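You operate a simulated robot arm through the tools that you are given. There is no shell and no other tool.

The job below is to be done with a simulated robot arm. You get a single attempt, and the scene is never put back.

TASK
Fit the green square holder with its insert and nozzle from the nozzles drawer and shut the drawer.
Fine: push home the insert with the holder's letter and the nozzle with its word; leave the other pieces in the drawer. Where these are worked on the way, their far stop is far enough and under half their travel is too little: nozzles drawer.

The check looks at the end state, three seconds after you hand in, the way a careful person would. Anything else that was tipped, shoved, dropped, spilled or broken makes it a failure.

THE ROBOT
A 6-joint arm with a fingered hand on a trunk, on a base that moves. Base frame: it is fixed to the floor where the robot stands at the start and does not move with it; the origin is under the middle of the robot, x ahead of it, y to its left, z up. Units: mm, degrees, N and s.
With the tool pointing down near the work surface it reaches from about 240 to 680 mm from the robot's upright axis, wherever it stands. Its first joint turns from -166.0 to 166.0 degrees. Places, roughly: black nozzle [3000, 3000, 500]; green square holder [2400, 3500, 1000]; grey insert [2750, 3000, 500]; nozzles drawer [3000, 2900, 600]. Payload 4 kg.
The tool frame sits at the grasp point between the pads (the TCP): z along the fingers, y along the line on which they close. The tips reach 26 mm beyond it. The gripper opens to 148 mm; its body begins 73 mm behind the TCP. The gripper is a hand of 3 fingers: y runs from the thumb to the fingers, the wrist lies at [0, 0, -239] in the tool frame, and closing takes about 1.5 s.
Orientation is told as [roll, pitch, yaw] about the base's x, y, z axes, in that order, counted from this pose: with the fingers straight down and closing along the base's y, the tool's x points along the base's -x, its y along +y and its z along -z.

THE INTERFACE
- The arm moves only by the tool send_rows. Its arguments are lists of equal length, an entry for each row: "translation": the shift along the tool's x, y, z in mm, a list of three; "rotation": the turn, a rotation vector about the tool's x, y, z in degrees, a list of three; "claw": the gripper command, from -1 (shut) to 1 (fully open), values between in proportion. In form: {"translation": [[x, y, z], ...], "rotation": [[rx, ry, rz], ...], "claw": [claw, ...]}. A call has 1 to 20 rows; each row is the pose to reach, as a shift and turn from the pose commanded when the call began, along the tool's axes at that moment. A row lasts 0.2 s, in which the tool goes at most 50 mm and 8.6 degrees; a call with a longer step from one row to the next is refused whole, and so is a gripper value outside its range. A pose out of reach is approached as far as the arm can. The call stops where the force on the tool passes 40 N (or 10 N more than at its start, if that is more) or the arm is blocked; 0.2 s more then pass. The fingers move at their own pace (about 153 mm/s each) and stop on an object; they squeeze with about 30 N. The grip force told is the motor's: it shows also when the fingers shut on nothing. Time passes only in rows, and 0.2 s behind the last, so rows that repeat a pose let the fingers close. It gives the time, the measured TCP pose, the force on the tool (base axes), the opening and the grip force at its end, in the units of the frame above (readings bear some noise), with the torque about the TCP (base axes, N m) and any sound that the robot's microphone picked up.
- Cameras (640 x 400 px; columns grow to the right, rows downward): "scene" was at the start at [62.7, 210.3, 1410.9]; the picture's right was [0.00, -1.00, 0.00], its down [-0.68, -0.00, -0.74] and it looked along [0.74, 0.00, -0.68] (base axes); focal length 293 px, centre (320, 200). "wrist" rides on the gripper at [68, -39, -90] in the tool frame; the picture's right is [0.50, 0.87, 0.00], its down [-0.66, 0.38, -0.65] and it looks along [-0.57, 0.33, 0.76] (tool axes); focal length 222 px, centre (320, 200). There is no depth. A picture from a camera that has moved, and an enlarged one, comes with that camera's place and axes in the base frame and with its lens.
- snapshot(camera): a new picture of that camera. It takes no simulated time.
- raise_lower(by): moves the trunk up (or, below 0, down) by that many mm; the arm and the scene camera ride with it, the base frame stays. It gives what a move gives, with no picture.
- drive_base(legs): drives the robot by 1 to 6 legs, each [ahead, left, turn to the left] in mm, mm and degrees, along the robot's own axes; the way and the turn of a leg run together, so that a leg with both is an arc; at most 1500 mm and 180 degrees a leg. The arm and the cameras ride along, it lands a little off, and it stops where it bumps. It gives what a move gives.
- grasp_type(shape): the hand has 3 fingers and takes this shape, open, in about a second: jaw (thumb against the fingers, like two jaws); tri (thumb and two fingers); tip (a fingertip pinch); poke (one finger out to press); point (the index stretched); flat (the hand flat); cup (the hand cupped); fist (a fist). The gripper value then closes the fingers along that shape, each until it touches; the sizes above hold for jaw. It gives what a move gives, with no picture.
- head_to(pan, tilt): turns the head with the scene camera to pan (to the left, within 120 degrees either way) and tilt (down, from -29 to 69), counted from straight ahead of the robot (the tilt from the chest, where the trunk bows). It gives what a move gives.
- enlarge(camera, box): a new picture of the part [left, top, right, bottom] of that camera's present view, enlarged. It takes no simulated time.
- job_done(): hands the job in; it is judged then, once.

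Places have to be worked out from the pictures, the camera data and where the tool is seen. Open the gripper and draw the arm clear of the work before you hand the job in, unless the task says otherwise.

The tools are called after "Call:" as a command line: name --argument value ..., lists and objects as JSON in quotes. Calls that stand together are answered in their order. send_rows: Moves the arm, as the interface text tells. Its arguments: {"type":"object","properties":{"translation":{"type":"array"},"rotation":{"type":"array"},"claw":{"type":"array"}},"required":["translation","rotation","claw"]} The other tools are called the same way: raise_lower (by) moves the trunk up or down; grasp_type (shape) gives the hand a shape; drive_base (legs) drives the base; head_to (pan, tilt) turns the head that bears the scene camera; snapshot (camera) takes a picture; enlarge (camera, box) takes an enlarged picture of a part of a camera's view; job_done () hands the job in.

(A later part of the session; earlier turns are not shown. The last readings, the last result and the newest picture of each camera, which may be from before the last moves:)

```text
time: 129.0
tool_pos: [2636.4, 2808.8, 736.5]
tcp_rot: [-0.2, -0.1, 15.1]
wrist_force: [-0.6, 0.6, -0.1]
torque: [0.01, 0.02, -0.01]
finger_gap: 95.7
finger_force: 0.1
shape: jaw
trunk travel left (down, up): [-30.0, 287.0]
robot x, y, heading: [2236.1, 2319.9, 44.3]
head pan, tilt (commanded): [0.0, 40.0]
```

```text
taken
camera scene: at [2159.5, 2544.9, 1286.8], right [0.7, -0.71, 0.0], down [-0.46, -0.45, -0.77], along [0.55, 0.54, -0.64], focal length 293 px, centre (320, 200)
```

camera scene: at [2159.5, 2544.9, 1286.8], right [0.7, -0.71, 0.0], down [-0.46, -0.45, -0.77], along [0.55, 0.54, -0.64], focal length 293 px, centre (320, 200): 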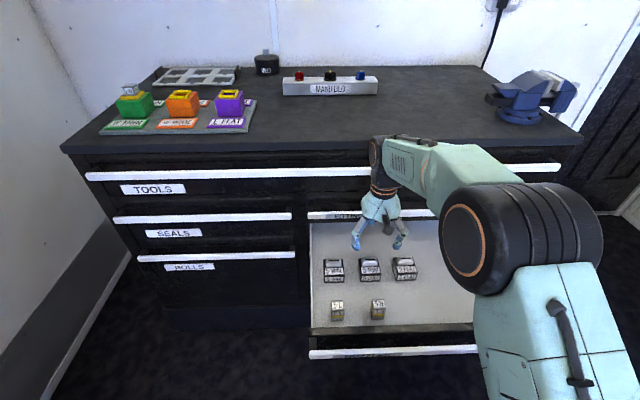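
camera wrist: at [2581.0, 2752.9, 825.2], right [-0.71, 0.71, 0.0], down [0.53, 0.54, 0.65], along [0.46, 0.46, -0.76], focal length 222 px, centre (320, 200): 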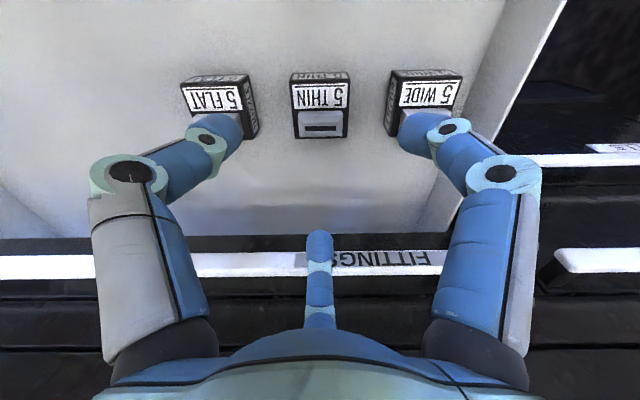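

Enlarging the THIN nozzle in the wrist view for its centre and turn.

Call:
enlarge --camera "wrist" --box '[256, 60, 384, 150]'

Call:
enlarge --camera "scene" --box '[310, 240, 430, 330]'

```text
4.44 times, centred on (320, 105) of wrist
camera zoom: at [2581.0, 2752.9, 825.2], right [-0.71, 0.71, 0.0], down [0.53, 0.54, 0.65], along [0.46, 0.46, -0.76], focal length 987 px, centre (320, 622)
```

zoom: 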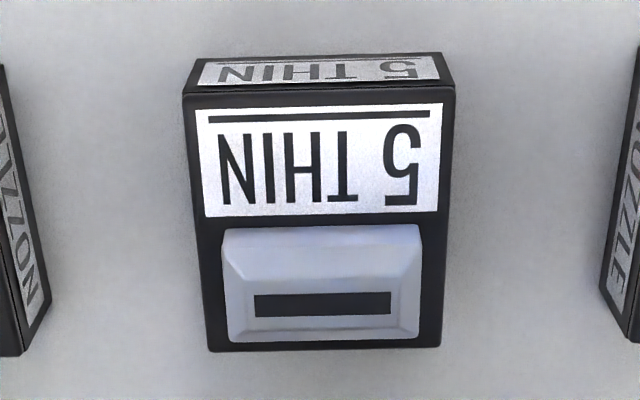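

```text
4.44 times, centred on (370, 285) of scene
camera zoom: at [2159.5, 2544.9, 1286.8], right [0.7, -0.71, 0.0], down [-0.46, -0.45, -0.77], along [0.55, 0.54, -0.64], focal length 1302 px, centre (98, -178)
```

zoom: 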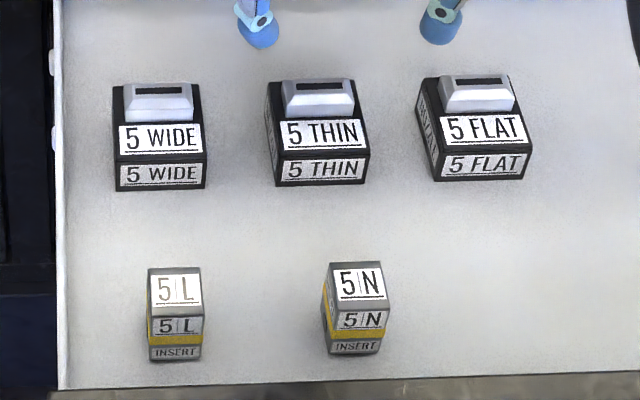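

The nozzle body is ~56×57×33 (z 567–600), centre u≈3848.5, v≈122, turned ~1.5°. I'll match that, narrow the opening to ~80 mm, and descend to z≈640 first.

Call:
send_rows --translation '[[1.7, -0.6, 20], [1.7, -0.6, 40], [1.7, -0.6, 60], [1.7, -0.6, 75], [1.7, -0.6, 86], [1.7, -0.6, 96], [1.7, -0.6, 96]]' --rotation '[[0, 0, -1.4], [0, 0, -1.4], [0, 0, -1.4], [0, 0, -1.4], [0, 0, -1.4], [0, 0, -1.4], [0, 0, -1.4]]' --claw '[0.2, 0.12, 0.12, 0.12, 0.12, 0.12, 0.12]'

Call:
snapshot --camera "wrist"

Call:
enlarge --camera "scene" --box '[300, 180, 460, 300]'

```text
time: 130.6
tool_pos: [2634.5, 2808.2, 639.3]
tcp_rot: [-0.1, -0.1, 16.4]
wrist_force: [0.7, -0.8, -0.4]
torque: [-0.03, -0.02, 0.0]
finger_gap: 83.5
finger_force: 0.0
shape: jaw
trunk travel left (down, up): [-30.0, 287.0]
robot x, y, heading: [2236.9, 2320.8, 44.3]
head pan, tilt (commanded): [0.0, 40.0]
```

```text
taken
camera wrist: at [2580.2, 2750.8, 729.4], right [-0.72, 0.69, 0.0], down [0.52, 0.55, 0.65], along [0.45, 0.47, -0.76], focal length 222 px, centre (320, 200)
```

wrist: 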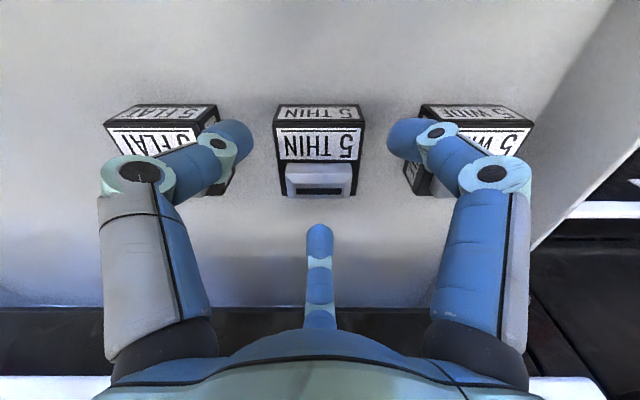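

```text
3.33 times, centred on (380, 240) of scene
camera zoom: at [2159.5, 2544.9, 1286.8], right [0.7, -0.71, 0.0], down [-0.46, -0.45, -0.77], along [0.55, 0.54, -0.64], focal length 976 px, centre (120, 67)
```

zoom: 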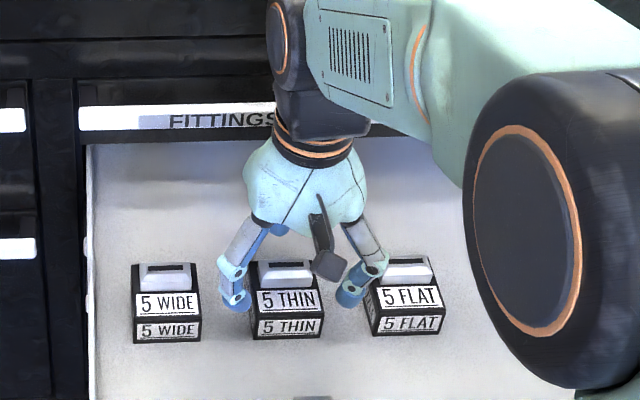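

Thumb and finger have ~20 mm to the neighbouring nozzles. Descending the remaining 26 mm in small steps.

Call:
send_rows --translation '[[0, 0, 6], [0, 0, 12], [0, 0, 17], [0, 0, 21], [0, 0, 24], [0, 0, 26], [0, 0, 26]]' --rotation '[[0, 0, 0], [0, 0, 0], [0, 0, 0], [0, 0, 0], [0, 0, 0], [0, 0, 0], [0, 0, 0]]' --claw '[0.08, 0.08, 0.08, 0.08, 0.08, 0.08, 0.08]'

Call:
snapshot --camera "wrist"

Call:
enlarge --camera "scene" --box '[320, 220, 440, 300]'

```text
time: 132.2
tool_pos: [2634.2, 2807.0, 613.4]
tcp_rot: [-0.2, -0.1, 16.5]
wrist_force: [-0.1, 0.2, -0.2]
torque: [-0.01, -0.01, 0.0]
finger_gap: 80.4
finger_force: 0.1
shape: jaw
trunk travel left (down, up): [-30.0, 287.0]
robot x, y, heading: [2237.4, 2321.1, 44.7]
head pan, tilt (commanded): [0.0, 40.0]
```

```text
taken
camera wrist: at [2580.9, 2750.3, 703.1], right [-0.72, 0.69, 0.0], down [0.52, 0.55, 0.65], along [0.45, 0.47, -0.76], focal length 222 px, centre (320, 200)
```

wrist: 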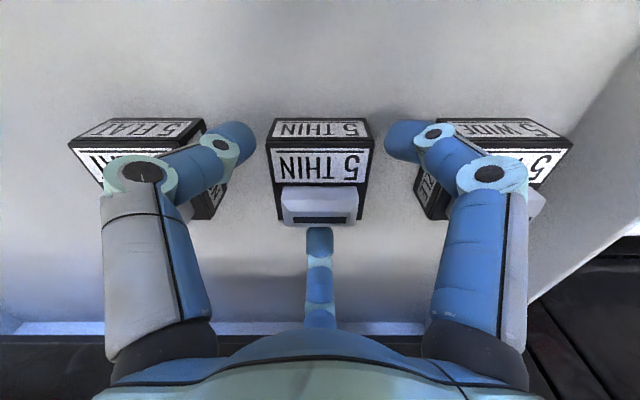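

```text
5.00 times, centred on (380, 260) of scene
camera zoom: at [2159.5, 2544.9, 1286.8], right [0.7, -0.71, 0.0], down [-0.46, -0.45, -0.77], along [0.55, 0.54, -0.64], focal length 1464 px, centre (20, -100)
```

zoom: 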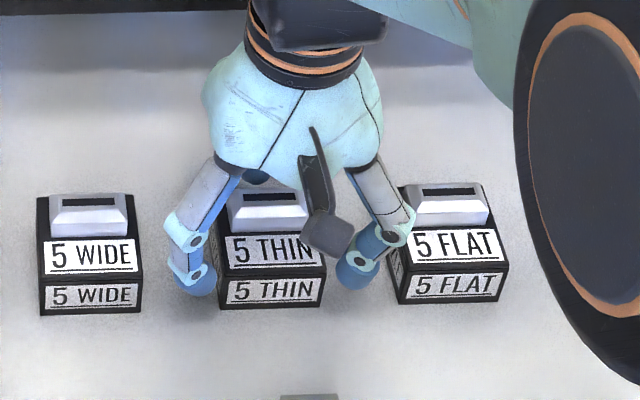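

The nozzle is centred between the fingers with clear neighbours. Closing the grip.

Call:
send_rows --translation '[[0, 0, 0], [0, 0, 0], [0, 0, 0], [0, 0, 0], [0, 0, 0], [0, 0, 0], [0, 0, 0], [0, 0, 0]]' --rotation '[[0, 0, 0], [0, 0, 0], [0, 0, 0], [0, 0, 0], [0, 0, 0], [0, 0, 0], [0, 0, 0], [0, 0, 0]]' --claw '[0, -0.1, -0.2, -0.35, -0.5, -0.75, -1, -1]'

Call:
snapshot --camera "wrist"

Call:
enlarge --camera "scene" --box '[320, 220, 440, 300]'

```text
time: 134.0
tool_pos: [2634.0, 2806.8, 614.6]
tcp_rot: [0.0, -0.1, 16.4]
wrist_force: [-0.2, 0.4, 0.0]
torque: [-0.01, -0.02, -0.01]
finger_gap: 58.2
finger_force: 29.8
shape: jaw
trunk travel left (down, up): [-30.0, 287.0]
robot x, y, heading: [2234.5, 2321.7, 44.6]
head pan, tilt (commanded): [0.0, 40.0]
```

```text
taken
camera wrist: at [2580.9, 2750.3, 703.2], right [-0.72, 0.69, 0.0], down [0.52, 0.55, 0.65], along [0.45, 0.47, -0.76], focal length 222 px, centre (320, 200)
```

wrist: 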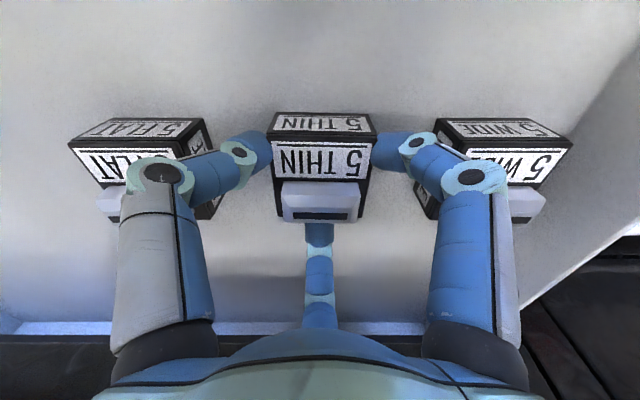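

```text
5.00 times, centred on (380, 260) of scene
camera zoom: at [2159.5, 2545.0, 1286.8], right [0.7, -0.71, 0.0], down [-0.46, -0.45, -0.77], along [0.55, 0.54, -0.64], focal length 1464 px, centre (20, -100)
```

zoom: 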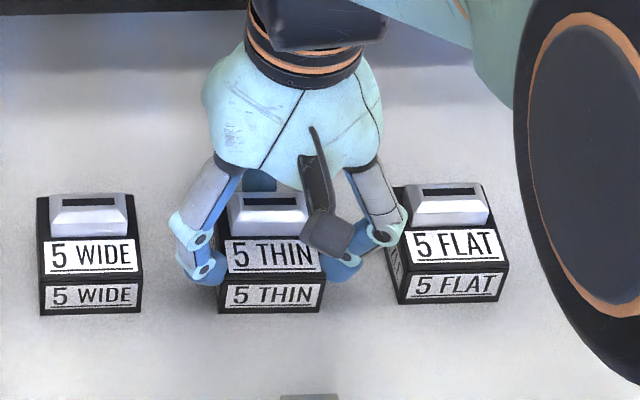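

Gripped (gap 58, 29.8 N). Lifting slowly 45 mm and checking.

Call:
send_rows --translation '[[0, 0, -4], [0, 0, -10], [0, 0, -18], [0, 0, -27], [0, 0, -36], [0, 0, -45], [0, 0, -45]]' --rotation '[[0, 0, 0], [0, 0, 0], [0, 0, 0], [0, 0, 0], [0, 0, 0], [0, 0, 0], [0, 0, 0]]' --claw '[-1, -1, -1, -1, -1, -1, -1]'

Call:
snapshot --camera "wrist"

Call:
snapshot --camera "scene"

```text
time: 135.6
tool_pos: [2634.0, 2807.3, 659.3]
tcp_rot: [-0.1, -0.1, 16.5]
wrist_force: [-0.7, -0.7, -0.8]
torque: [0.01, -0.03, -0.01]
finger_gap: 58.7
finger_force: 30.0
shape: jaw
trunk travel left (down, up): [-30.0, 287.0]
robot x, y, heading: [2235.8, 2324.5, 44.4]
head pan, tilt (commanded): [0.0, 40.0]
```

```text
taken
camera wrist: at [2581.1, 2751.2, 748.7], right [-0.72, 0.69, 0.0], down [0.52, 0.55, 0.65], along [0.45, 0.47, -0.76], focal length 222 px, centre (320, 200)
```

wrist: 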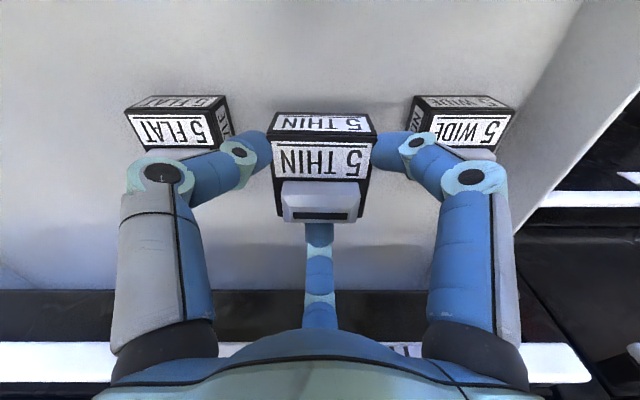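

```text
taken
camera scene: at [2159.5, 2545.0, 1286.8], right [0.7, -0.71, 0.0], down [-0.46, -0.45, -0.77], along [0.55, 0.54, -0.64], focal length 293 px, centre (320, 200)
```

scene: 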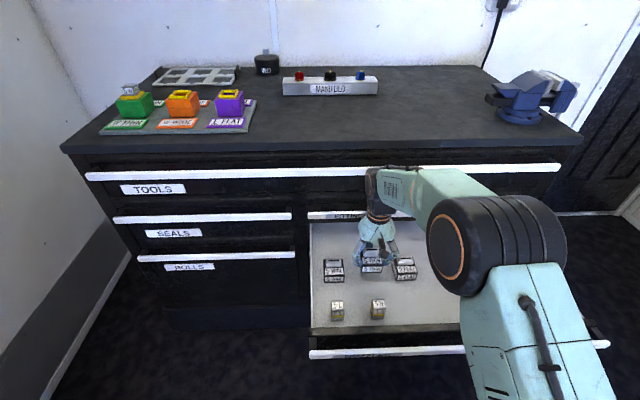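

Lifted cleanly, neighbours undisturbed. I raise 45 mm more, then draw back 80 mm to be clear of the cabinet's edge before going up.

Call:
send_rows --translation '[[0, 0, -15], [0, 0, -30], [0, 0, -45], [17, -9, -45], [34, -18.5, -45], [52, -28.5, -45], [70, -38.5, -45], [70, -38.5, -45]]' --rotation '[[0, 0, 0], [0, 0, 0], [0, 0, 0], [0, 0, 0], [0, 0, 0], [0, 0, 0], [0, 0, 0], [0, 0, 0]]' --claw '[-1, -1, -1, -1, -1, -1, -1, -1]'

Call:
raise_lower --by 250

Call:
enlarge --camera "wrist" --box '[220, 80, 420, 240]'

Call:
snapshot --camera "scene"

```text
time: 137.4
tool_pos: [2578.5, 2752.1, 703.5]
tcp_rot: [0.0, -0.1, 16.5]
wrist_force: [0.3, 0.6, -0.4]
torque: [0.04, -0.02, -0.03]
finger_gap: 58.1
finger_force: 30.0
shape: jaw
trunk travel left (down, up): [-30.0, 287.0]
robot x, y, heading: [2233.2, 2320.5, 44.3]
head pan, tilt (commanded): [0.0, 40.0]
```

```text
time: 140.0
tool_pos: [2578.1, 2750.2, 954.3]
tcp_rot: [-0.1, 0.0, 16.4]
wrist_force: [-0.3, -0.4, -1.4]
torque: [-0.01, 0.02, 0.03]
finger_gap: 58.2
finger_force: 29.9
shape: jaw
trunk travel left (down, up): [-280.0, 37.0]
robot x, y, heading: [2234.8, 2319.6, 44.3]
head pan, tilt (commanded): [0.0, 40.0]
```

```text
2.50 times, centred on (320, 160) of wrist
camera zoom: at [2524.2, 2693.8, 1043.1], right [-0.72, 0.69, 0.0], down [0.52, 0.55, 0.65], along [0.45, 0.47, -0.76], focal length 555 px, centre (320, 300)
```

zoom: 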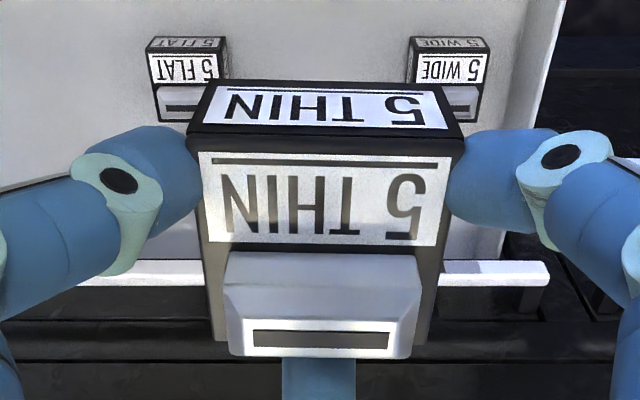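

```text
taken
camera scene: at [2125.2, 2511.4, 1545.4], right [0.7, -0.71, 0.0], down [-0.46, -0.45, -0.77], along [0.55, 0.54, -0.64], focal length 293 px, centre (320, 200)
```

scene: 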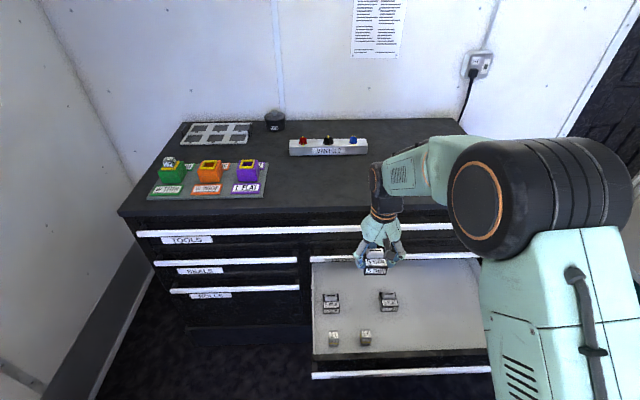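

The nozzle sits in the hand with its centre ~2.8 mm behind and ~0.6 mm left of the TCP, yaw ≈ aligned with the cabinet. Raising the arm 156 mm to clear the insert and table pieces.

Call:
send_rows --translation '[[0, 0, -20], [0, 0, -40], [0, 0, -60], [0, 0, -80], [0, 0, -100], [0, 0, -120], [0, 0, -140], [0, 0, -156], [0, 0, -156]]' --rotation '[[0, 0, 0], [0, 0, 0], [0, 0, 0], [0, 0, 0], [0, 0, 0], [0, 0, 0], [0, 0, 0], [0, 0, 0], [0, 0, 0]]' --claw '[-1, -1, -1, -1, -1, -1, -1, -1, -1]'

Call:
drive_base --legs '[[75, 440, 0.5], [265, 60, 0]]'

Call:
snapshot --camera "scene"

Call:
snapshot --camera "wrist"

```text
time: 142.0
tool_pos: [2579.4, 2752.7, 1109.3]
tcp_rot: [-0.1, 0.1, 16.3]
wrist_force: [0.0, -0.2, -0.5]
torque: [-0.02, -0.01, -0.04]
finger_gap: 58.2
finger_force: 29.8
shape: jaw
trunk travel left (down, up): [-280.0, 37.0]
robot x, y, heading: [2233.8, 2324.5, 44.4]
head pan, tilt (commanded): [0.0, 40.0]
```

```text
time: 147.9
tool_pos: [2451.4, 3349.3, 1108.8]
tcp_rot: [-0.1, 0.0, 17.4]
wrist_force: [0.2, 0.1, -0.9]
torque: [-0.03, -0.03, 0.0]
finger_gap: 58.1
finger_force: 30.1
shape: jaw
trunk travel left (down, up): [-280.0, 37.0]
robot x, y, heading: [2112.6, 2915.4, 45.2]
head pan, tilt (commanded): [0.0, 40.0]
```

```text
taken
camera scene: at [2003.1, 3102.5, 1545.3], right [0.71, -0.7, 0.0], down [-0.45, -0.46, -0.77], along [0.54, 0.55, -0.64], focal length 293 px, centre (320, 200)
```

scene: 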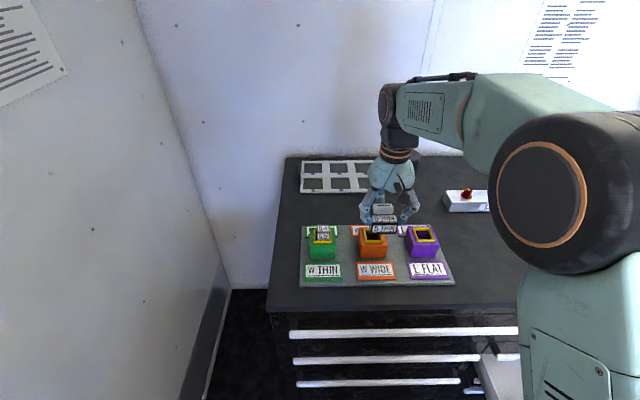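

```text
taken
camera wrist: at [2399.3, 3291.9, 1197.7], right [-0.74, 0.68, 0.0], down [0.51, 0.56, 0.65], along [0.44, 0.48, -0.76], focal length 222 px, centre (320, 200)
```

wrist: 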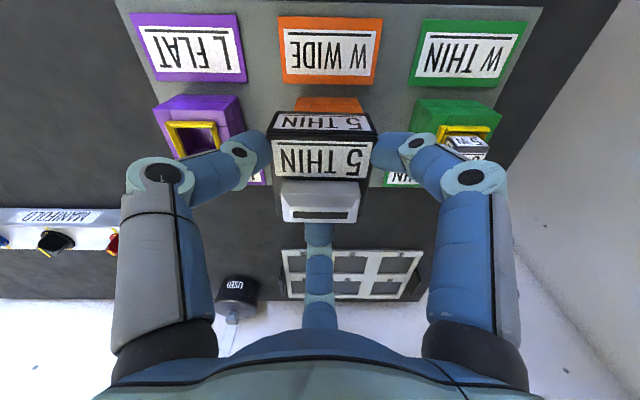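

I'm back at the green holder side (u≈3555, v≈568). Enlarging the seated insert and the nozzle to align them.

Call:
enlarge --camera "scene" --box '[290, 215, 354, 285]'

Call:
enlarge --camera "wrist" --box '[380, 80, 540, 200]'

```text
5.71 times, centred on (322, 250) of scene
camera zoom: at [2003.1, 3102.5, 1545.3], right [0.71, -0.7, 0.0], down [-0.45, -0.46, -0.77], along [0.54, 0.55, -0.64], focal length 1673 px, centre (309, -86)
```

zoom: 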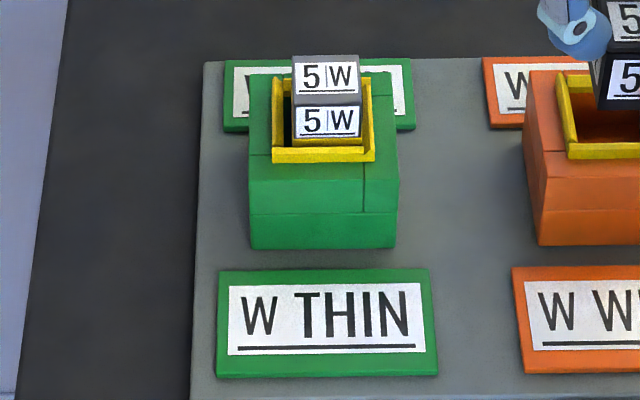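

```text
3.33 times, centred on (460, 140) of wrist
camera zoom: at [2399.3, 3291.9, 1197.7], right [-0.74, 0.68, 0.0], down [0.51, 0.56, 0.65], along [0.44, 0.48, -0.76], focal length 740 px, centre (-147, 400)
```

zoom: 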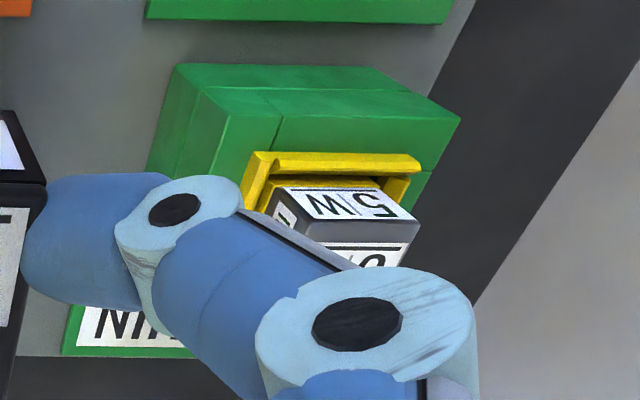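

Insert top centre is at u≈4127, v≈771.5; I bring the nozzle's centre over it (TCP to 4129.8, 770.9), trimming 0.7° yaw, still 45 mm above.

Call:
send_rows --translation '[[6.3, 22.2, 0], [12.7, 44.5, 0], [19, 66.7, 0], [25.4, 89, 0], [31.7, 111.2, 0], [38.1, 133.5, 0], [38.1, 133.5, 0]]' --rotation '[[0, 0, 0.2], [0, 0, 0.4], [0, 0, 0.7], [0, 0, 0.7], [0, 0, 0.7], [0, 0, 0.7], [0, 0, 0.7]]' --claw '[-1, -1, -1, -1, -1, -1, -1]'

Call:
enlarge --camera "wrist" --box '[230, 70, 410, 230]'

Call:
enlarge --camera "scene" --box '[270, 180, 374, 270]'

```text
time: 149.5
tool_pos: [2376.7, 3465.8, 1108.8]
tcp_rot: [-0.1, -0.1, 16.7]
wrist_force: [0.5, 0.1, -0.7]
torque: [0.0, -0.01, 0.0]
finger_gap: 57.6
finger_force: 30.0
shape: jaw
trunk travel left (down, up): [-280.0, 37.0]
robot x, y, heading: [2113.6, 2911.4, 45.1]
head pan, tilt (commanded): [0.0, 40.0]
```

```text
2.50 times, centred on (320, 150) of wrist
camera zoom: at [2322.4, 3407.5, 1198.0], right [-0.73, 0.69, 0.0], down [0.52, 0.55, 0.65], along [0.45, 0.48, -0.76], focal length 555 px, centre (320, 325)
```

zoom: 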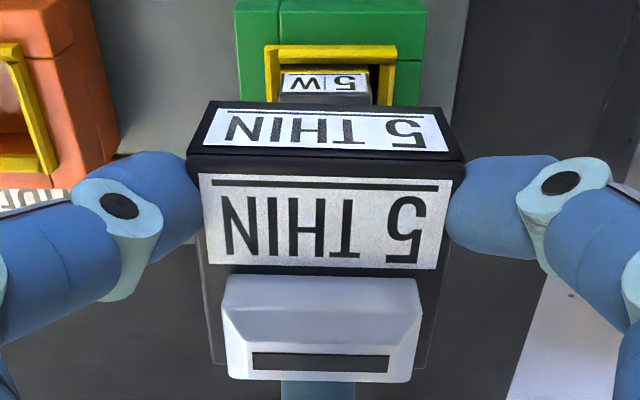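

```text
4.44 times, centred on (322, 225) of scene
camera zoom: at [2003.0, 3101.6, 1545.5], right [0.71, -0.7, 0.0], down [-0.45, -0.46, -0.77], along [0.54, 0.55, -0.64], focal length 1302 px, centre (311, 89)
```

zoom: 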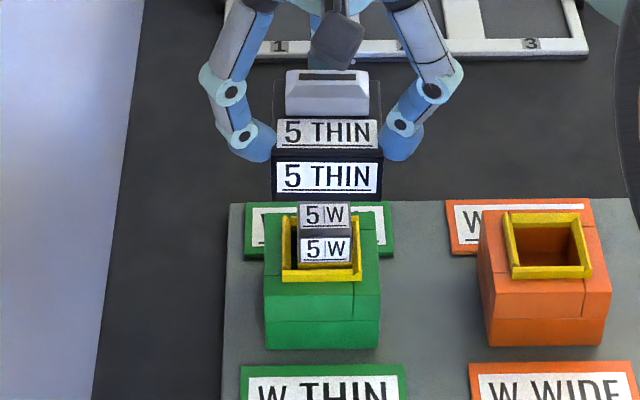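

Laterally the nozzle is ~1.2 mm to the right of the insert. I'll lower 33 mm (nozzle bottom ~13 mm above the insert top) with a 1.2 mm left trim, so that parallax no longer confuses the comparison.

Call:
send_rows --translation '[[0.5, 1.1, 8], [0.5, 1.1, 16], [0.5, 1.1, 24], [0.5, 1.1, 29], [0.5, 1.1, 33], [0.5, 1.1, 33]]' --rotation '[[0, 0, 0], [0, 0, 0], [0, 0, 0], [0, 0, 0], [0, 0, 0], [0, 0, 0]]' --claw '[-1, -1, -1, -1, -1, -1]'

Call:
enlarge --camera "wrist" --box '[230, 70, 410, 230]'

Call:
enlarge --camera "scene" --box '[280, 190, 364, 260]'

```text
time: 150.9
tool_pos: [2373.9, 3466.2, 1075.7]
tcp_rot: [-0.1, 0.0, 16.7]
wrist_force: [-0.7, 0.6, -0.7]
torque: [0.01, -0.02, 0.0]
finger_gap: 58.0
finger_force: 29.6
shape: jaw
trunk travel left (down, up): [-280.0, 37.0]
robot x, y, heading: [2113.1, 2917.5, 45.7]
head pan, tilt (commanded): [0.0, 40.0]
```

```text
2.50 times, centred on (320, 150) of wrist
camera zoom: at [2320.9, 3408.6, 1164.3], right [-0.73, 0.69, 0.0], down [0.52, 0.55, 0.65], along [0.45, 0.48, -0.76], focal length 555 px, centre (320, 325)
```

zoom: 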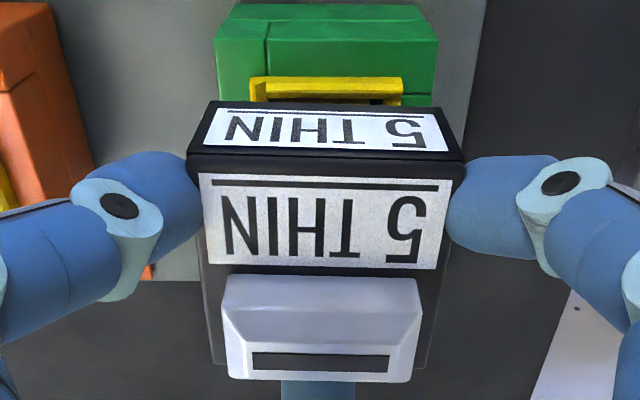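

```text
5.71 times, centred on (322, 225) of scene
camera zoom: at [2002.8, 3102.0, 1545.4], right [0.71, -0.7, 0.0], down [-0.45, -0.46, -0.77], along [0.54, 0.55, -0.64], focal length 1673 px, centre (309, 57)
```

zoom: 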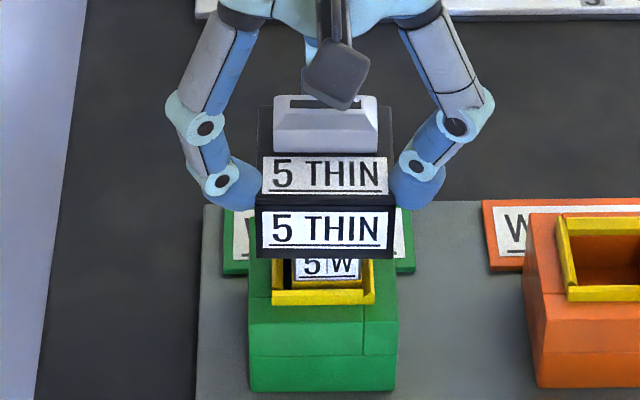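

Scene and wrist estimates bracket the alignment in u within about ±2 mm, and laterally within 0.7 mm. I'll lower in 2 mm steps and feel whether the nozzle slips over the insert (its top is ~11 mm below).

Call:
send_rows --translation '[[-0.2, -0.4, 2], [-0.2, -0.4, 4], [-0.2, -0.4, 6], [-0.2, -0.4, 8], [-0.2, -0.4, 10], [-0.2, -0.4, 12], [-0.2, -0.4, 14], [-0.2, -0.4, 16], [-0.2, -0.4, 16]]' --rotation '[[0, 0, 0], [0, 0, 0], [0, 0, 0], [0, 0, 0], [0, 0, 0], [0, 0, 0], [0, 0, 0], [0, 0, 0], [0, 0, 0]]' --claw '[-1, -1, -1, -1, -1, -1, -1, -1, -1]'

Call:
enlarge --camera "scene" --box '[280, 190, 364, 260]'

Call:
enlarge --camera "wrist" --box '[230, 70, 410, 230]'

```text
time: 152.9
tool_pos: [2375.4, 3466.2, 1059.9]
tcp_rot: [-0.1, -0.1, 16.7]
wrist_force: [0.5, 0.2, -0.3]
torque: [-0.02, -0.03, -0.03]
finger_gap: 58.0
finger_force: 30.1
shape: jaw
trunk travel left (down, up): [-280.0, 37.0]
robot x, y, heading: [2114.9, 2911.7, 45.4]
head pan, tilt (commanded): [0.0, 40.0]
```

```text
5.71 times, centred on (322, 225) of scene
camera zoom: at [2002.8, 3102.0, 1545.4], right [0.71, -0.7, 0.0], down [-0.45, -0.46, -0.77], along [0.54, 0.55, -0.64], focal length 1673 px, centre (309, 57)
```

zoom: 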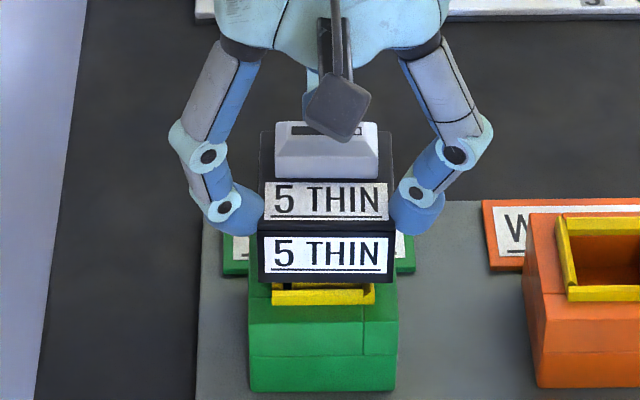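

```text
2.50 times, centred on (320, 150) of wrist
camera zoom: at [2321.4, 3408.3, 1149.0], right [-0.73, 0.69, 0.0], down [0.52, 0.55, 0.65], along [0.45, 0.48, -0.76], focal length 555 px, centre (320, 325)
```

zoom: 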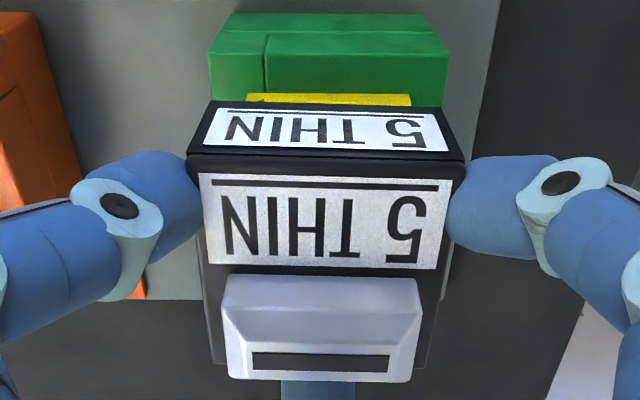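

No resistance after 16 mm, so the nozzle appears to be slipping over the insert's head. Continuing down in 2 mm steps.

Call:
send_rows --translation '[[0, 0, 2], [0, 0, 4], [0, 0, 6], [0, 0, 8], [0, 0, 10], [0, 0, 12], [0, 0, 14], [0, 0, 14]]' --rotation '[[0, 0, 0], [0, 0, 0], [0, 0, 0], [0, 0, 0], [0, 0, 0], [0, 0, 0], [0, 0, 0], [0, 0, 0]]' --claw '[-1, -1, -1, -1, -1, -1, -1, -1]'

Call:
enlarge --camera "scene" --box '[280, 190, 364, 260]'

Call:
enlarge --camera "wrist" --box '[230, 70, 410, 230]'

```text
time: 154.7
tool_pos: [2374.7, 3465.9, 1044.8]
tcp_rot: [-0.2, 0.0, 16.7]
wrist_force: [-0.7, -1.4, -0.4]
torque: [0.0, 0.01, 0.03]
finger_gap: 57.9
finger_force: 30.0
shape: jaw
trunk travel left (down, up): [-280.0, 37.0]
robot x, y, heading: [2116.8, 2913.3, 45.5]
head pan, tilt (commanded): [0.0, 40.0]
```

```text
5.71 times, centred on (322, 225) of scene
camera zoom: at [2002.7, 3101.8, 1545.4], right [0.71, -0.7, 0.0], down [-0.45, -0.46, -0.77], along [0.54, 0.55, -0.64], focal length 1673 px, centre (309, 57)
```

zoom: 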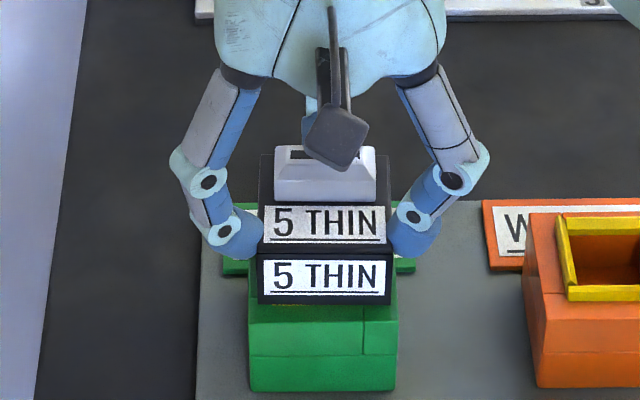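

```text
2.50 times, centred on (320, 150) of wrist
camera zoom: at [2321.5, 3408.9, 1134.4], right [-0.73, 0.69, 0.0], down [0.52, 0.55, 0.65], along [0.45, 0.48, -0.76], focal length 555 px, centre (320, 325)
```

zoom: 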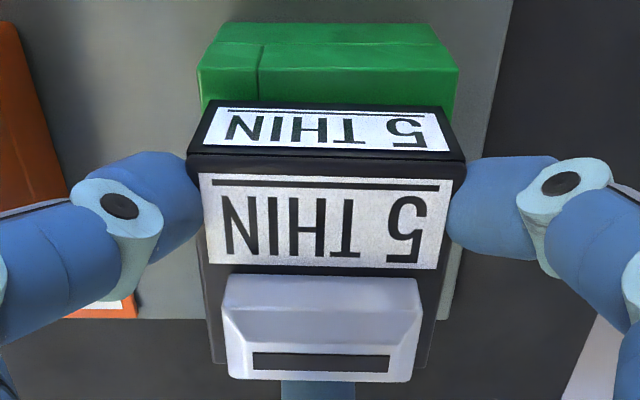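

Still free, now at the rim's level. Continuing in 1.5 mm steps until it seats.

Call:
send_rows --translation '[[0, 0, 1.5], [0, 0, 3], [0, 0, 4.5], [0, 0, 6], [0, 0, 7.5], [0, 0, 9], [0, 0, 9]]' --rotation '[[0, 0, 0], [0, 0, 0], [0, 0, 0], [0, 0, 0], [0, 0, 0], [0, 0, 0], [0, 0, 0]]' --claw '[-1, -1, -1, -1, -1, -1, -1]'

Call:
enlarge --camera "scene" --box '[280, 190, 364, 260]'

Call:
enlarge --camera "wrist" --box '[230, 70, 410, 230]'

```text
time: 156.3
tool_pos: [2375.7, 3464.9, 1038.6]
tcp_rot: [0.1, -0.3, 16.7]
wrist_force: [-0.3, 0.7, 25.3]
torque: [-0.16, 0.07, 0.07]
finger_gap: 58.5
finger_force: 29.3
shape: jaw
trunk travel left (down, up): [-280.0, 37.0]
robot x, y, heading: [2113.8, 2912.1, 45.6]
head pan, tilt (commanded): [0.0, 40.0]
```

```text
5.71 times, centred on (322, 225) of scene
camera zoom: at [2001.6, 3099.8, 1545.8], right [0.71, -0.7, 0.0], down [-0.45, -0.46, -0.77], along [0.54, 0.55, -0.64], focal length 1673 px, centre (309, 57)
```

zoom: 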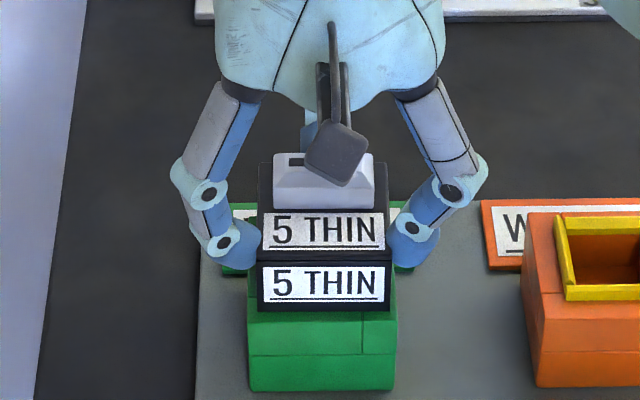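

```text
2.50 times, centred on (320, 150) of wrist
camera zoom: at [2321.1, 3407.7, 1127.9], right [-0.73, 0.69, 0.0], down [0.52, 0.55, 0.66], along [0.45, 0.48, -0.75], focal length 555 px, centre (320, 325)
```

zoom: 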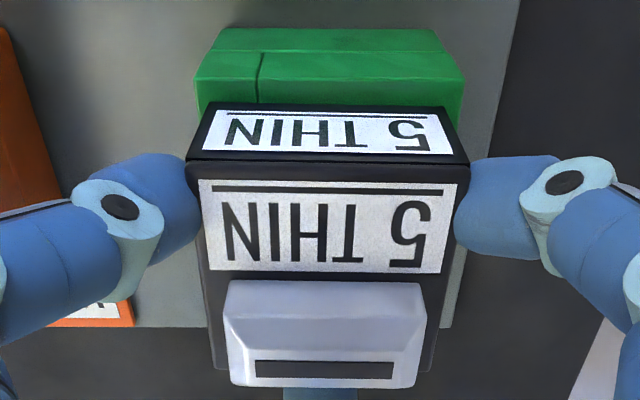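

It seats with 25 N at TCP z≈1038.6, i.e. nozzle bottom on the rim/insert. I'll press a little more while still gripping to see whether it goes any deeper.

Call:
send_rows --translation '[[0, 0, 1], [0, 0, 2], [0, 0, 3], [0, 0, 3]]' --rotation '[[0, 0, 0], [0, 0, 0], [0, 0, 0], [0, 0, 0]]' --claw '[-1, -1, -1, -1]'

```text
time: 157.0
tool_pos: [2374.0, 3465.9, 1038.8]
tcp_rot: [0.4, -0.3, 16.6]
wrist_force: [-1.6, -3.7, 19.6]
torque: [-0.31, 0.14, 0.08]
finger_gap: 59.2
finger_force: 29.9
shape: jaw
trunk travel left (down, up): [-280.0, 37.0]
robot x, y, heading: [2112.9, 2911.1, 45.6]
head pan, tilt (commanded): [0.0, 40.0]
stopped in row 3: the force on the tool passed its limit at 41 N (the readings are from after the stop); the commanded pose is now the measured one
```

No deeper at 41 N. I ease up 1.5 mm and open the fingers to release the nozzle.

Call:
send_rows --translation '[[0, 0, -1.5], [0, 0, -1.5], [0, 0, -1.5], [0, 0, -1.5], [0, 0, -1.5], [0, 0, -1.5]]' --rotation '[[0, 0, 0], [0, 0, 0], [0, 0, 0], [0, 0, 0], [0, 0, 0], [0, 0, 0]]' --claw '[-1, -0.5, -0.2, 0, 0.15, 0.15]'

Call:
enlarge --camera "scene" --box '[280, 190, 364, 260]'

Call:
enlarge --camera "wrist" --box '[210, 70, 430, 230]'

```text
time: 158.4
tool_pos: [2376.0, 3466.5, 1037.9]
tcp_rot: [0.2, -0.2, 16.7]
wrist_force: [-0.4, -0.2, -0.6]
torque: [-0.01, 0.0, 0.01]
finger_gap: 84.6
finger_force: 0.1
shape: jaw
trunk travel left (down, up): [-280.0, 37.0]
robot x, y, heading: [2111.7, 2914.8, 45.2]
head pan, tilt (commanded): [0.0, 40.0]
```

```text
5.71 times, centred on (322, 225) of scene
camera zoom: at [2002.9, 3102.0, 1545.4], right [0.71, -0.7, 0.0], down [-0.45, -0.46, -0.77], along [0.54, 0.55, -0.64], focal length 1673 px, centre (309, 57)
```

zoom: 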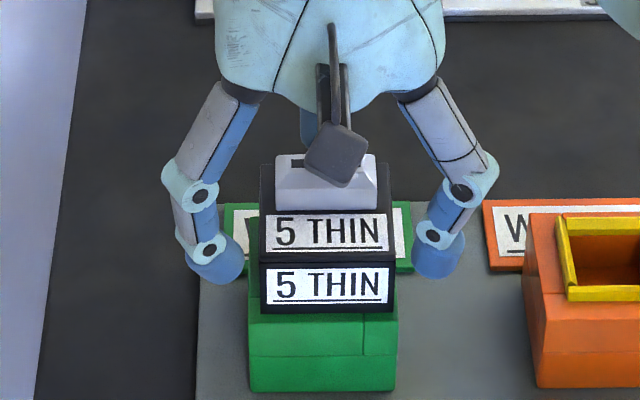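

```text
2.50 times, centred on (320, 150) of wrist
camera zoom: at [2322.0, 3409.3, 1126.1], right [-0.73, 0.69, 0.0], down [0.52, 0.55, 0.66], along [0.45, 0.48, -0.75], focal length 555 px, centre (320, 325)
```

zoom: 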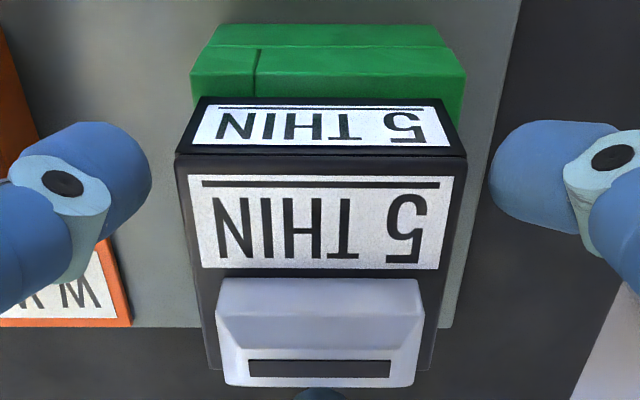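

The nozzle stands on the holder over the insert, "5 THIN" facing front, bottom resting at the rim (≈990). I'll rise clear and close the fingers for a final press from above.

Call:
send_rows --translation '[[0, 0, -8], [0, 0, -20], [0, 0, -35], [0, 0, -50], [0, 0, -70], [0, 0, -90], [0, 0, -90], [0, 0, -90], [0, 0, -90], [0, 0, -90], [0, 0, -90], [0, 0, -90]]' --rotation '[[0, 0, 0], [0.2, 0.2, 0], [0.2, 0.2, 0], [0.2, 0.2, 0], [0.2, 0.2, 0], [0.2, 0.2, 0], [0.2, 0.2, 0], [0.2, 0.2, 0], [0.2, 0.2, 0], [0.2, 0.2, 0], [0.2, 0.2, 0], [0.2, 0.2, 0]]' --claw '[0.15, 0.15, 0.15, 0.15, 0.15, 0, -0.5, -1, -1, -1, -1, -1]'

Call:
enlarge --camera "wrist" --box '[230, 70, 410, 230]'

Call:
enlarge --camera "scene" --box '[285, 215, 357, 275]'

```text
time: 161.0
tool_pos: [2374.5, 3466.1, 1127.6]
tcp_rot: [0.0, -0.1, 16.8]
wrist_force: [-0.3, -0.4, -0.2]
torque: [-0.03, 0.02, 0.01]
finger_gap: 0.0
finger_force: 30.0
shape: jaw
trunk travel left (down, up): [-280.0, 37.0]
robot x, y, heading: [2116.5, 2912.0, 45.5]
head pan, tilt (commanded): [0.0, 40.0]
```

```text
2.50 times, centred on (320, 150) of wrist
camera zoom: at [2321.0, 3408.3, 1216.7], right [-0.73, 0.69, 0.0], down [0.52, 0.55, 0.65], along [0.45, 0.47, -0.76], focal length 555 px, centre (320, 325)
```

zoom: 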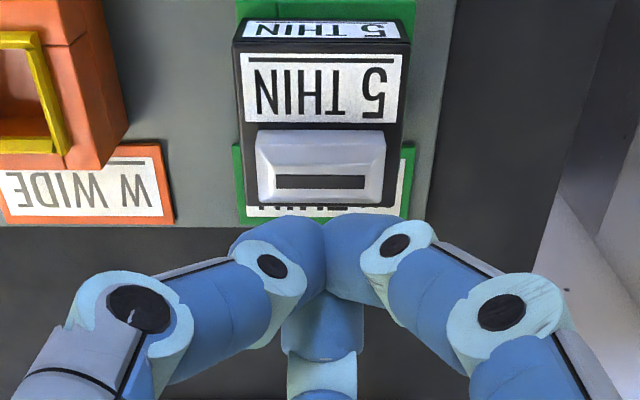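

```text
6.67 times, centred on (321, 245) of scene
camera zoom: at [2002.8, 3102.0, 1545.4], right [0.71, -0.7, 0.0], down [-0.45, -0.46, -0.77], along [0.54, 0.55, -0.64], focal length 1952 px, centre (313, -100)
```

zoom: 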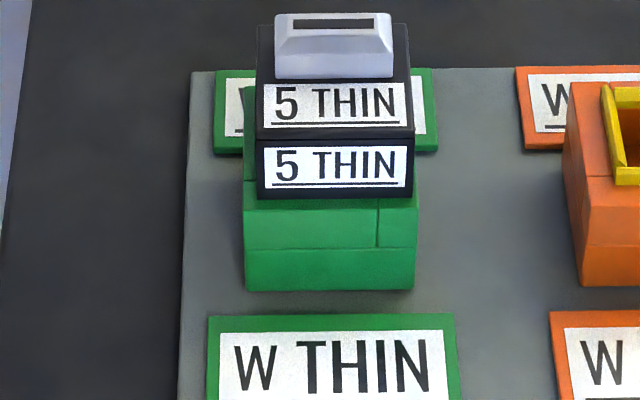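

The assembly looks right: nozzle square on the holder, insert inside, "5 THIN" to the front, and the 41 N push while gripped showed it fully seated. Now I swing the hand back over the robot's centre line before driving to the drawer.

Call:
send_rows --translation '[[0, 0, -5], [-10, -22, -5], [-20, -44, -5], [-30, -66, -5], [-40, -88, -5], [-50, -110, -5], [-60, -132, -5], [-70, -154, -5], [-70, -154, -5]]' --rotation '[[0, 0, 0], [0, 0, 0], [0, 0, 0], [0, 0, 0], [0, 0, 0], [0, 0, 0], [0, 0, 0], [0, 0, 0], [0, 0, 0]]' --claw '[-1, -1, -1, -1, -1, -1, -1, -1, -1]'

Call:
enlarge --camera "scene" --box '[285, 200, 445, 300]'

Call:
enlarge --camera "wrist" --box '[380, 0, 640, 200]'

```text
time: 163.0
tool_pos: [2486.0, 3338.1, 1132.3]
tcp_rot: [-0.1, 0.0, 16.7]
wrist_force: [0.3, -0.1, 0.0]
torque: [-0.01, 0.0, 0.02]
finger_gap: 0.0
finger_force: 29.8
shape: jaw
trunk travel left (down, up): [-280.0, 37.0]
robot x, y, heading: [2112.6, 2914.5, 45.2]
head pan, tilt (commanded): [0.0, 40.0]
```

```text
4.00 times, centred on (365, 250) of scene
camera zoom: at [2002.6, 3102.2, 1545.4], right [0.71, -0.7, 0.0], down [-0.45, -0.46, -0.77], along [0.54, 0.55, -0.64], focal length 1171 px, centre (140, 0)
```

zoom: 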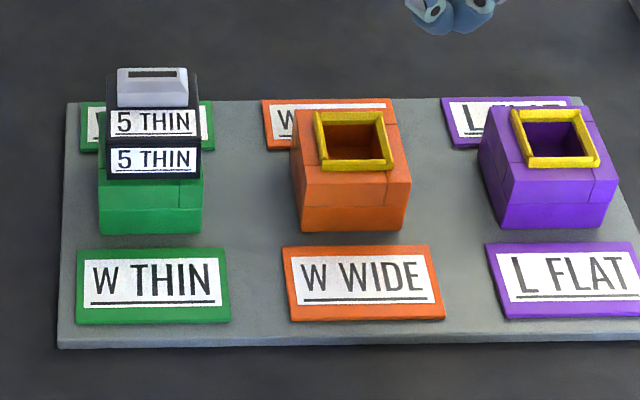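

```text
2.00 times, centred on (510, 100) of wrist
camera zoom: at [2432.7, 3281.3, 1221.5], right [-0.73, 0.69, 0.0], down [0.52, 0.55, 0.65], along [0.45, 0.47, -0.76], focal length 444 px, centre (-60, 400)
```

zoom: 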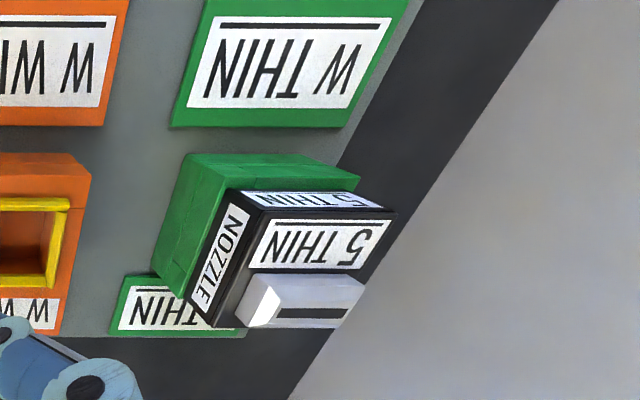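

Everything else on the tray is untouched. One tighter look at the joint between nozzle and holder.

Call:
enlarge --camera "wrist" --box '[440, 60, 560, 180]'

Call:
enlarge --camera "scene" --box '[300, 210, 348, 260]'

```text
3.33 times, centred on (500, 120) of wrist
camera zoom: at [2432.7, 3281.3, 1221.5], right [-0.73, 0.69, 0.0], down [0.52, 0.55, 0.65], along [0.45, 0.47, -0.76], focal length 740 px, centre (-280, 467)
```

zoom: 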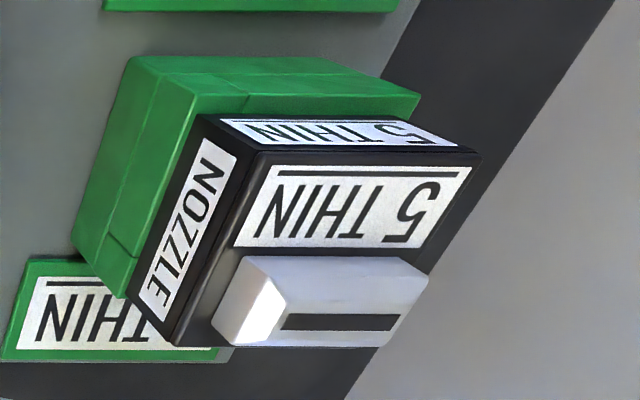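

```text
8.00 times, centred on (324, 235) of scene
camera zoom: at [2002.6, 3102.2, 1545.4], right [0.71, -0.7, 0.0], down [-0.45, -0.46, -0.77], along [0.54, 0.55, -0.64], focal length 2343 px, centre (288, -80)
```

zoom: 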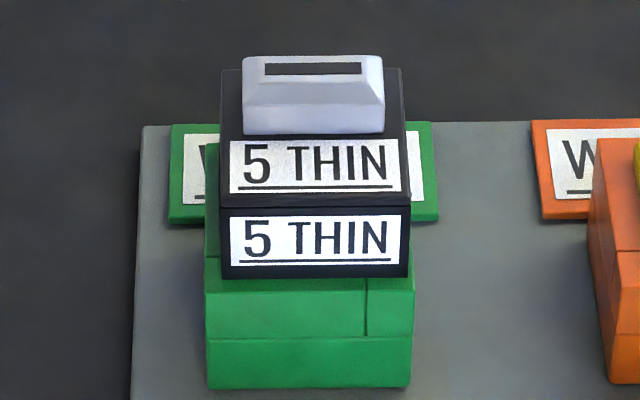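

Joint looks flush and square. Driving back and across to stand squarely before the open drawer at u≈3230, v≈-33.

Call:
drive_base --legs '[[-265, -60, 0], [-60, -540, 0]]'

Call:
snapshot --camera "scene"

```text
time: 170.0
tool_pos: [2695.1, 2669.1, 1131.4]
tcp_rot: [-0.1, 0.0, 16.4]
wrist_force: [-0.1, -0.2, -0.1]
torque: [0.04, 0.01, -0.02]
finger_gap: 0.0
finger_force: 30.5
shape: jaw
trunk travel left (down, up): [-280.0, 37.0]
robot x, y, heading: [2320.9, 2247.0, 45.3]
head pan, tilt (commanded): [0.0, 40.0]
```

```text
taken
camera scene: at [2210.5, 2434.9, 1545.4], right [0.71, -0.71, 0.0], down [-0.45, -0.46, -0.77], along [0.54, 0.54, -0.64], focal length 293 px, centre (320, 200)
```

scene: 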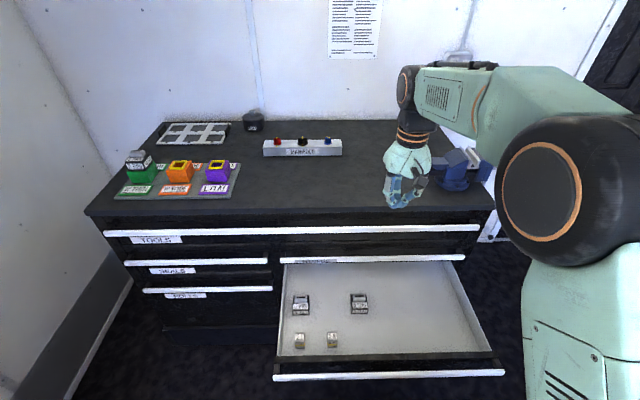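

Now lowering the trunk 250 mm (the hand hangs over the open drawer's empty area).

Call:
raise_lower --by -250

Call:
enlarge --camera "scene" --box '[60, 70, 220, 170]'

```text
time: 172.5
tool_pos: [2694.6, 2668.9, 881.7]
tcp_rot: [-0.1, 0.0, 16.4]
wrist_force: [0.7, 0.1, -1.3]
torque: [0.01, 0.0, 0.01]
finger_gap: 0.0
finger_force: 30.1
shape: jaw
trunk travel left (down, up): [-30.0, 287.0]
robot x, y, heading: [2318.9, 2248.5, 45.1]
head pan, tilt (commanded): [0.0, 40.0]
```

```text
4.00 times, centred on (140, 120) of scene
camera zoom: at [2243.9, 2468.6, 1286.9], right [0.71, -0.71, 0.0], down [-0.45, -0.46, -0.77], along [0.54, 0.54, -0.64], focal length 1171 px, centre (1040, 520)
```

zoom: 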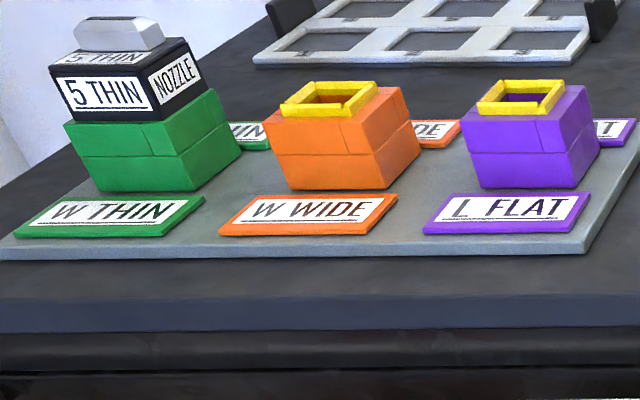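

From this lower angle the nozzle sits directly on the green block. One closer look for any gap or tilt.

Call:
enlarge --camera "scene" --box '[68, 70, 132, 120]'

Call:
snapshot --camera "scene"

```text
8.00 times, centred on (100, 95) of scene
camera zoom: at [2243.9, 2468.6, 1286.9], right [0.71, -0.71, 0.0], down [-0.45, -0.46, -0.77], along [0.54, 0.54, -0.64], focal length 2343 px, centre (2080, 1040)
```

zoom: 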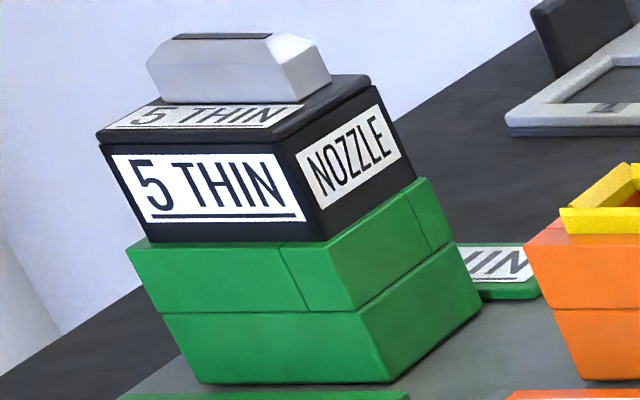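

```text
taken
camera scene: at [2243.9, 2468.6, 1286.9], right [0.71, -0.71, 0.0], down [-0.45, -0.46, -0.77], along [0.54, 0.54, -0.64], focal length 293 px, centre (320, 200)
```

scene: 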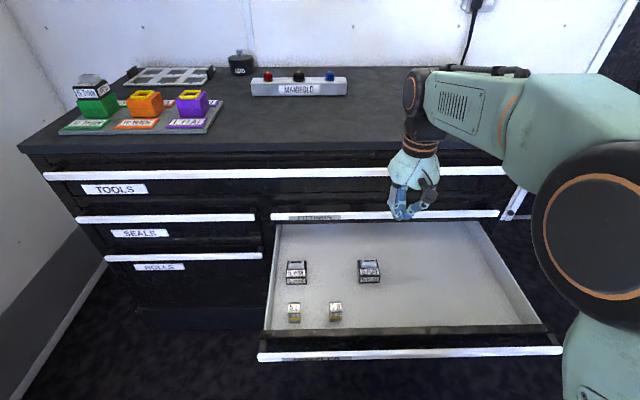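

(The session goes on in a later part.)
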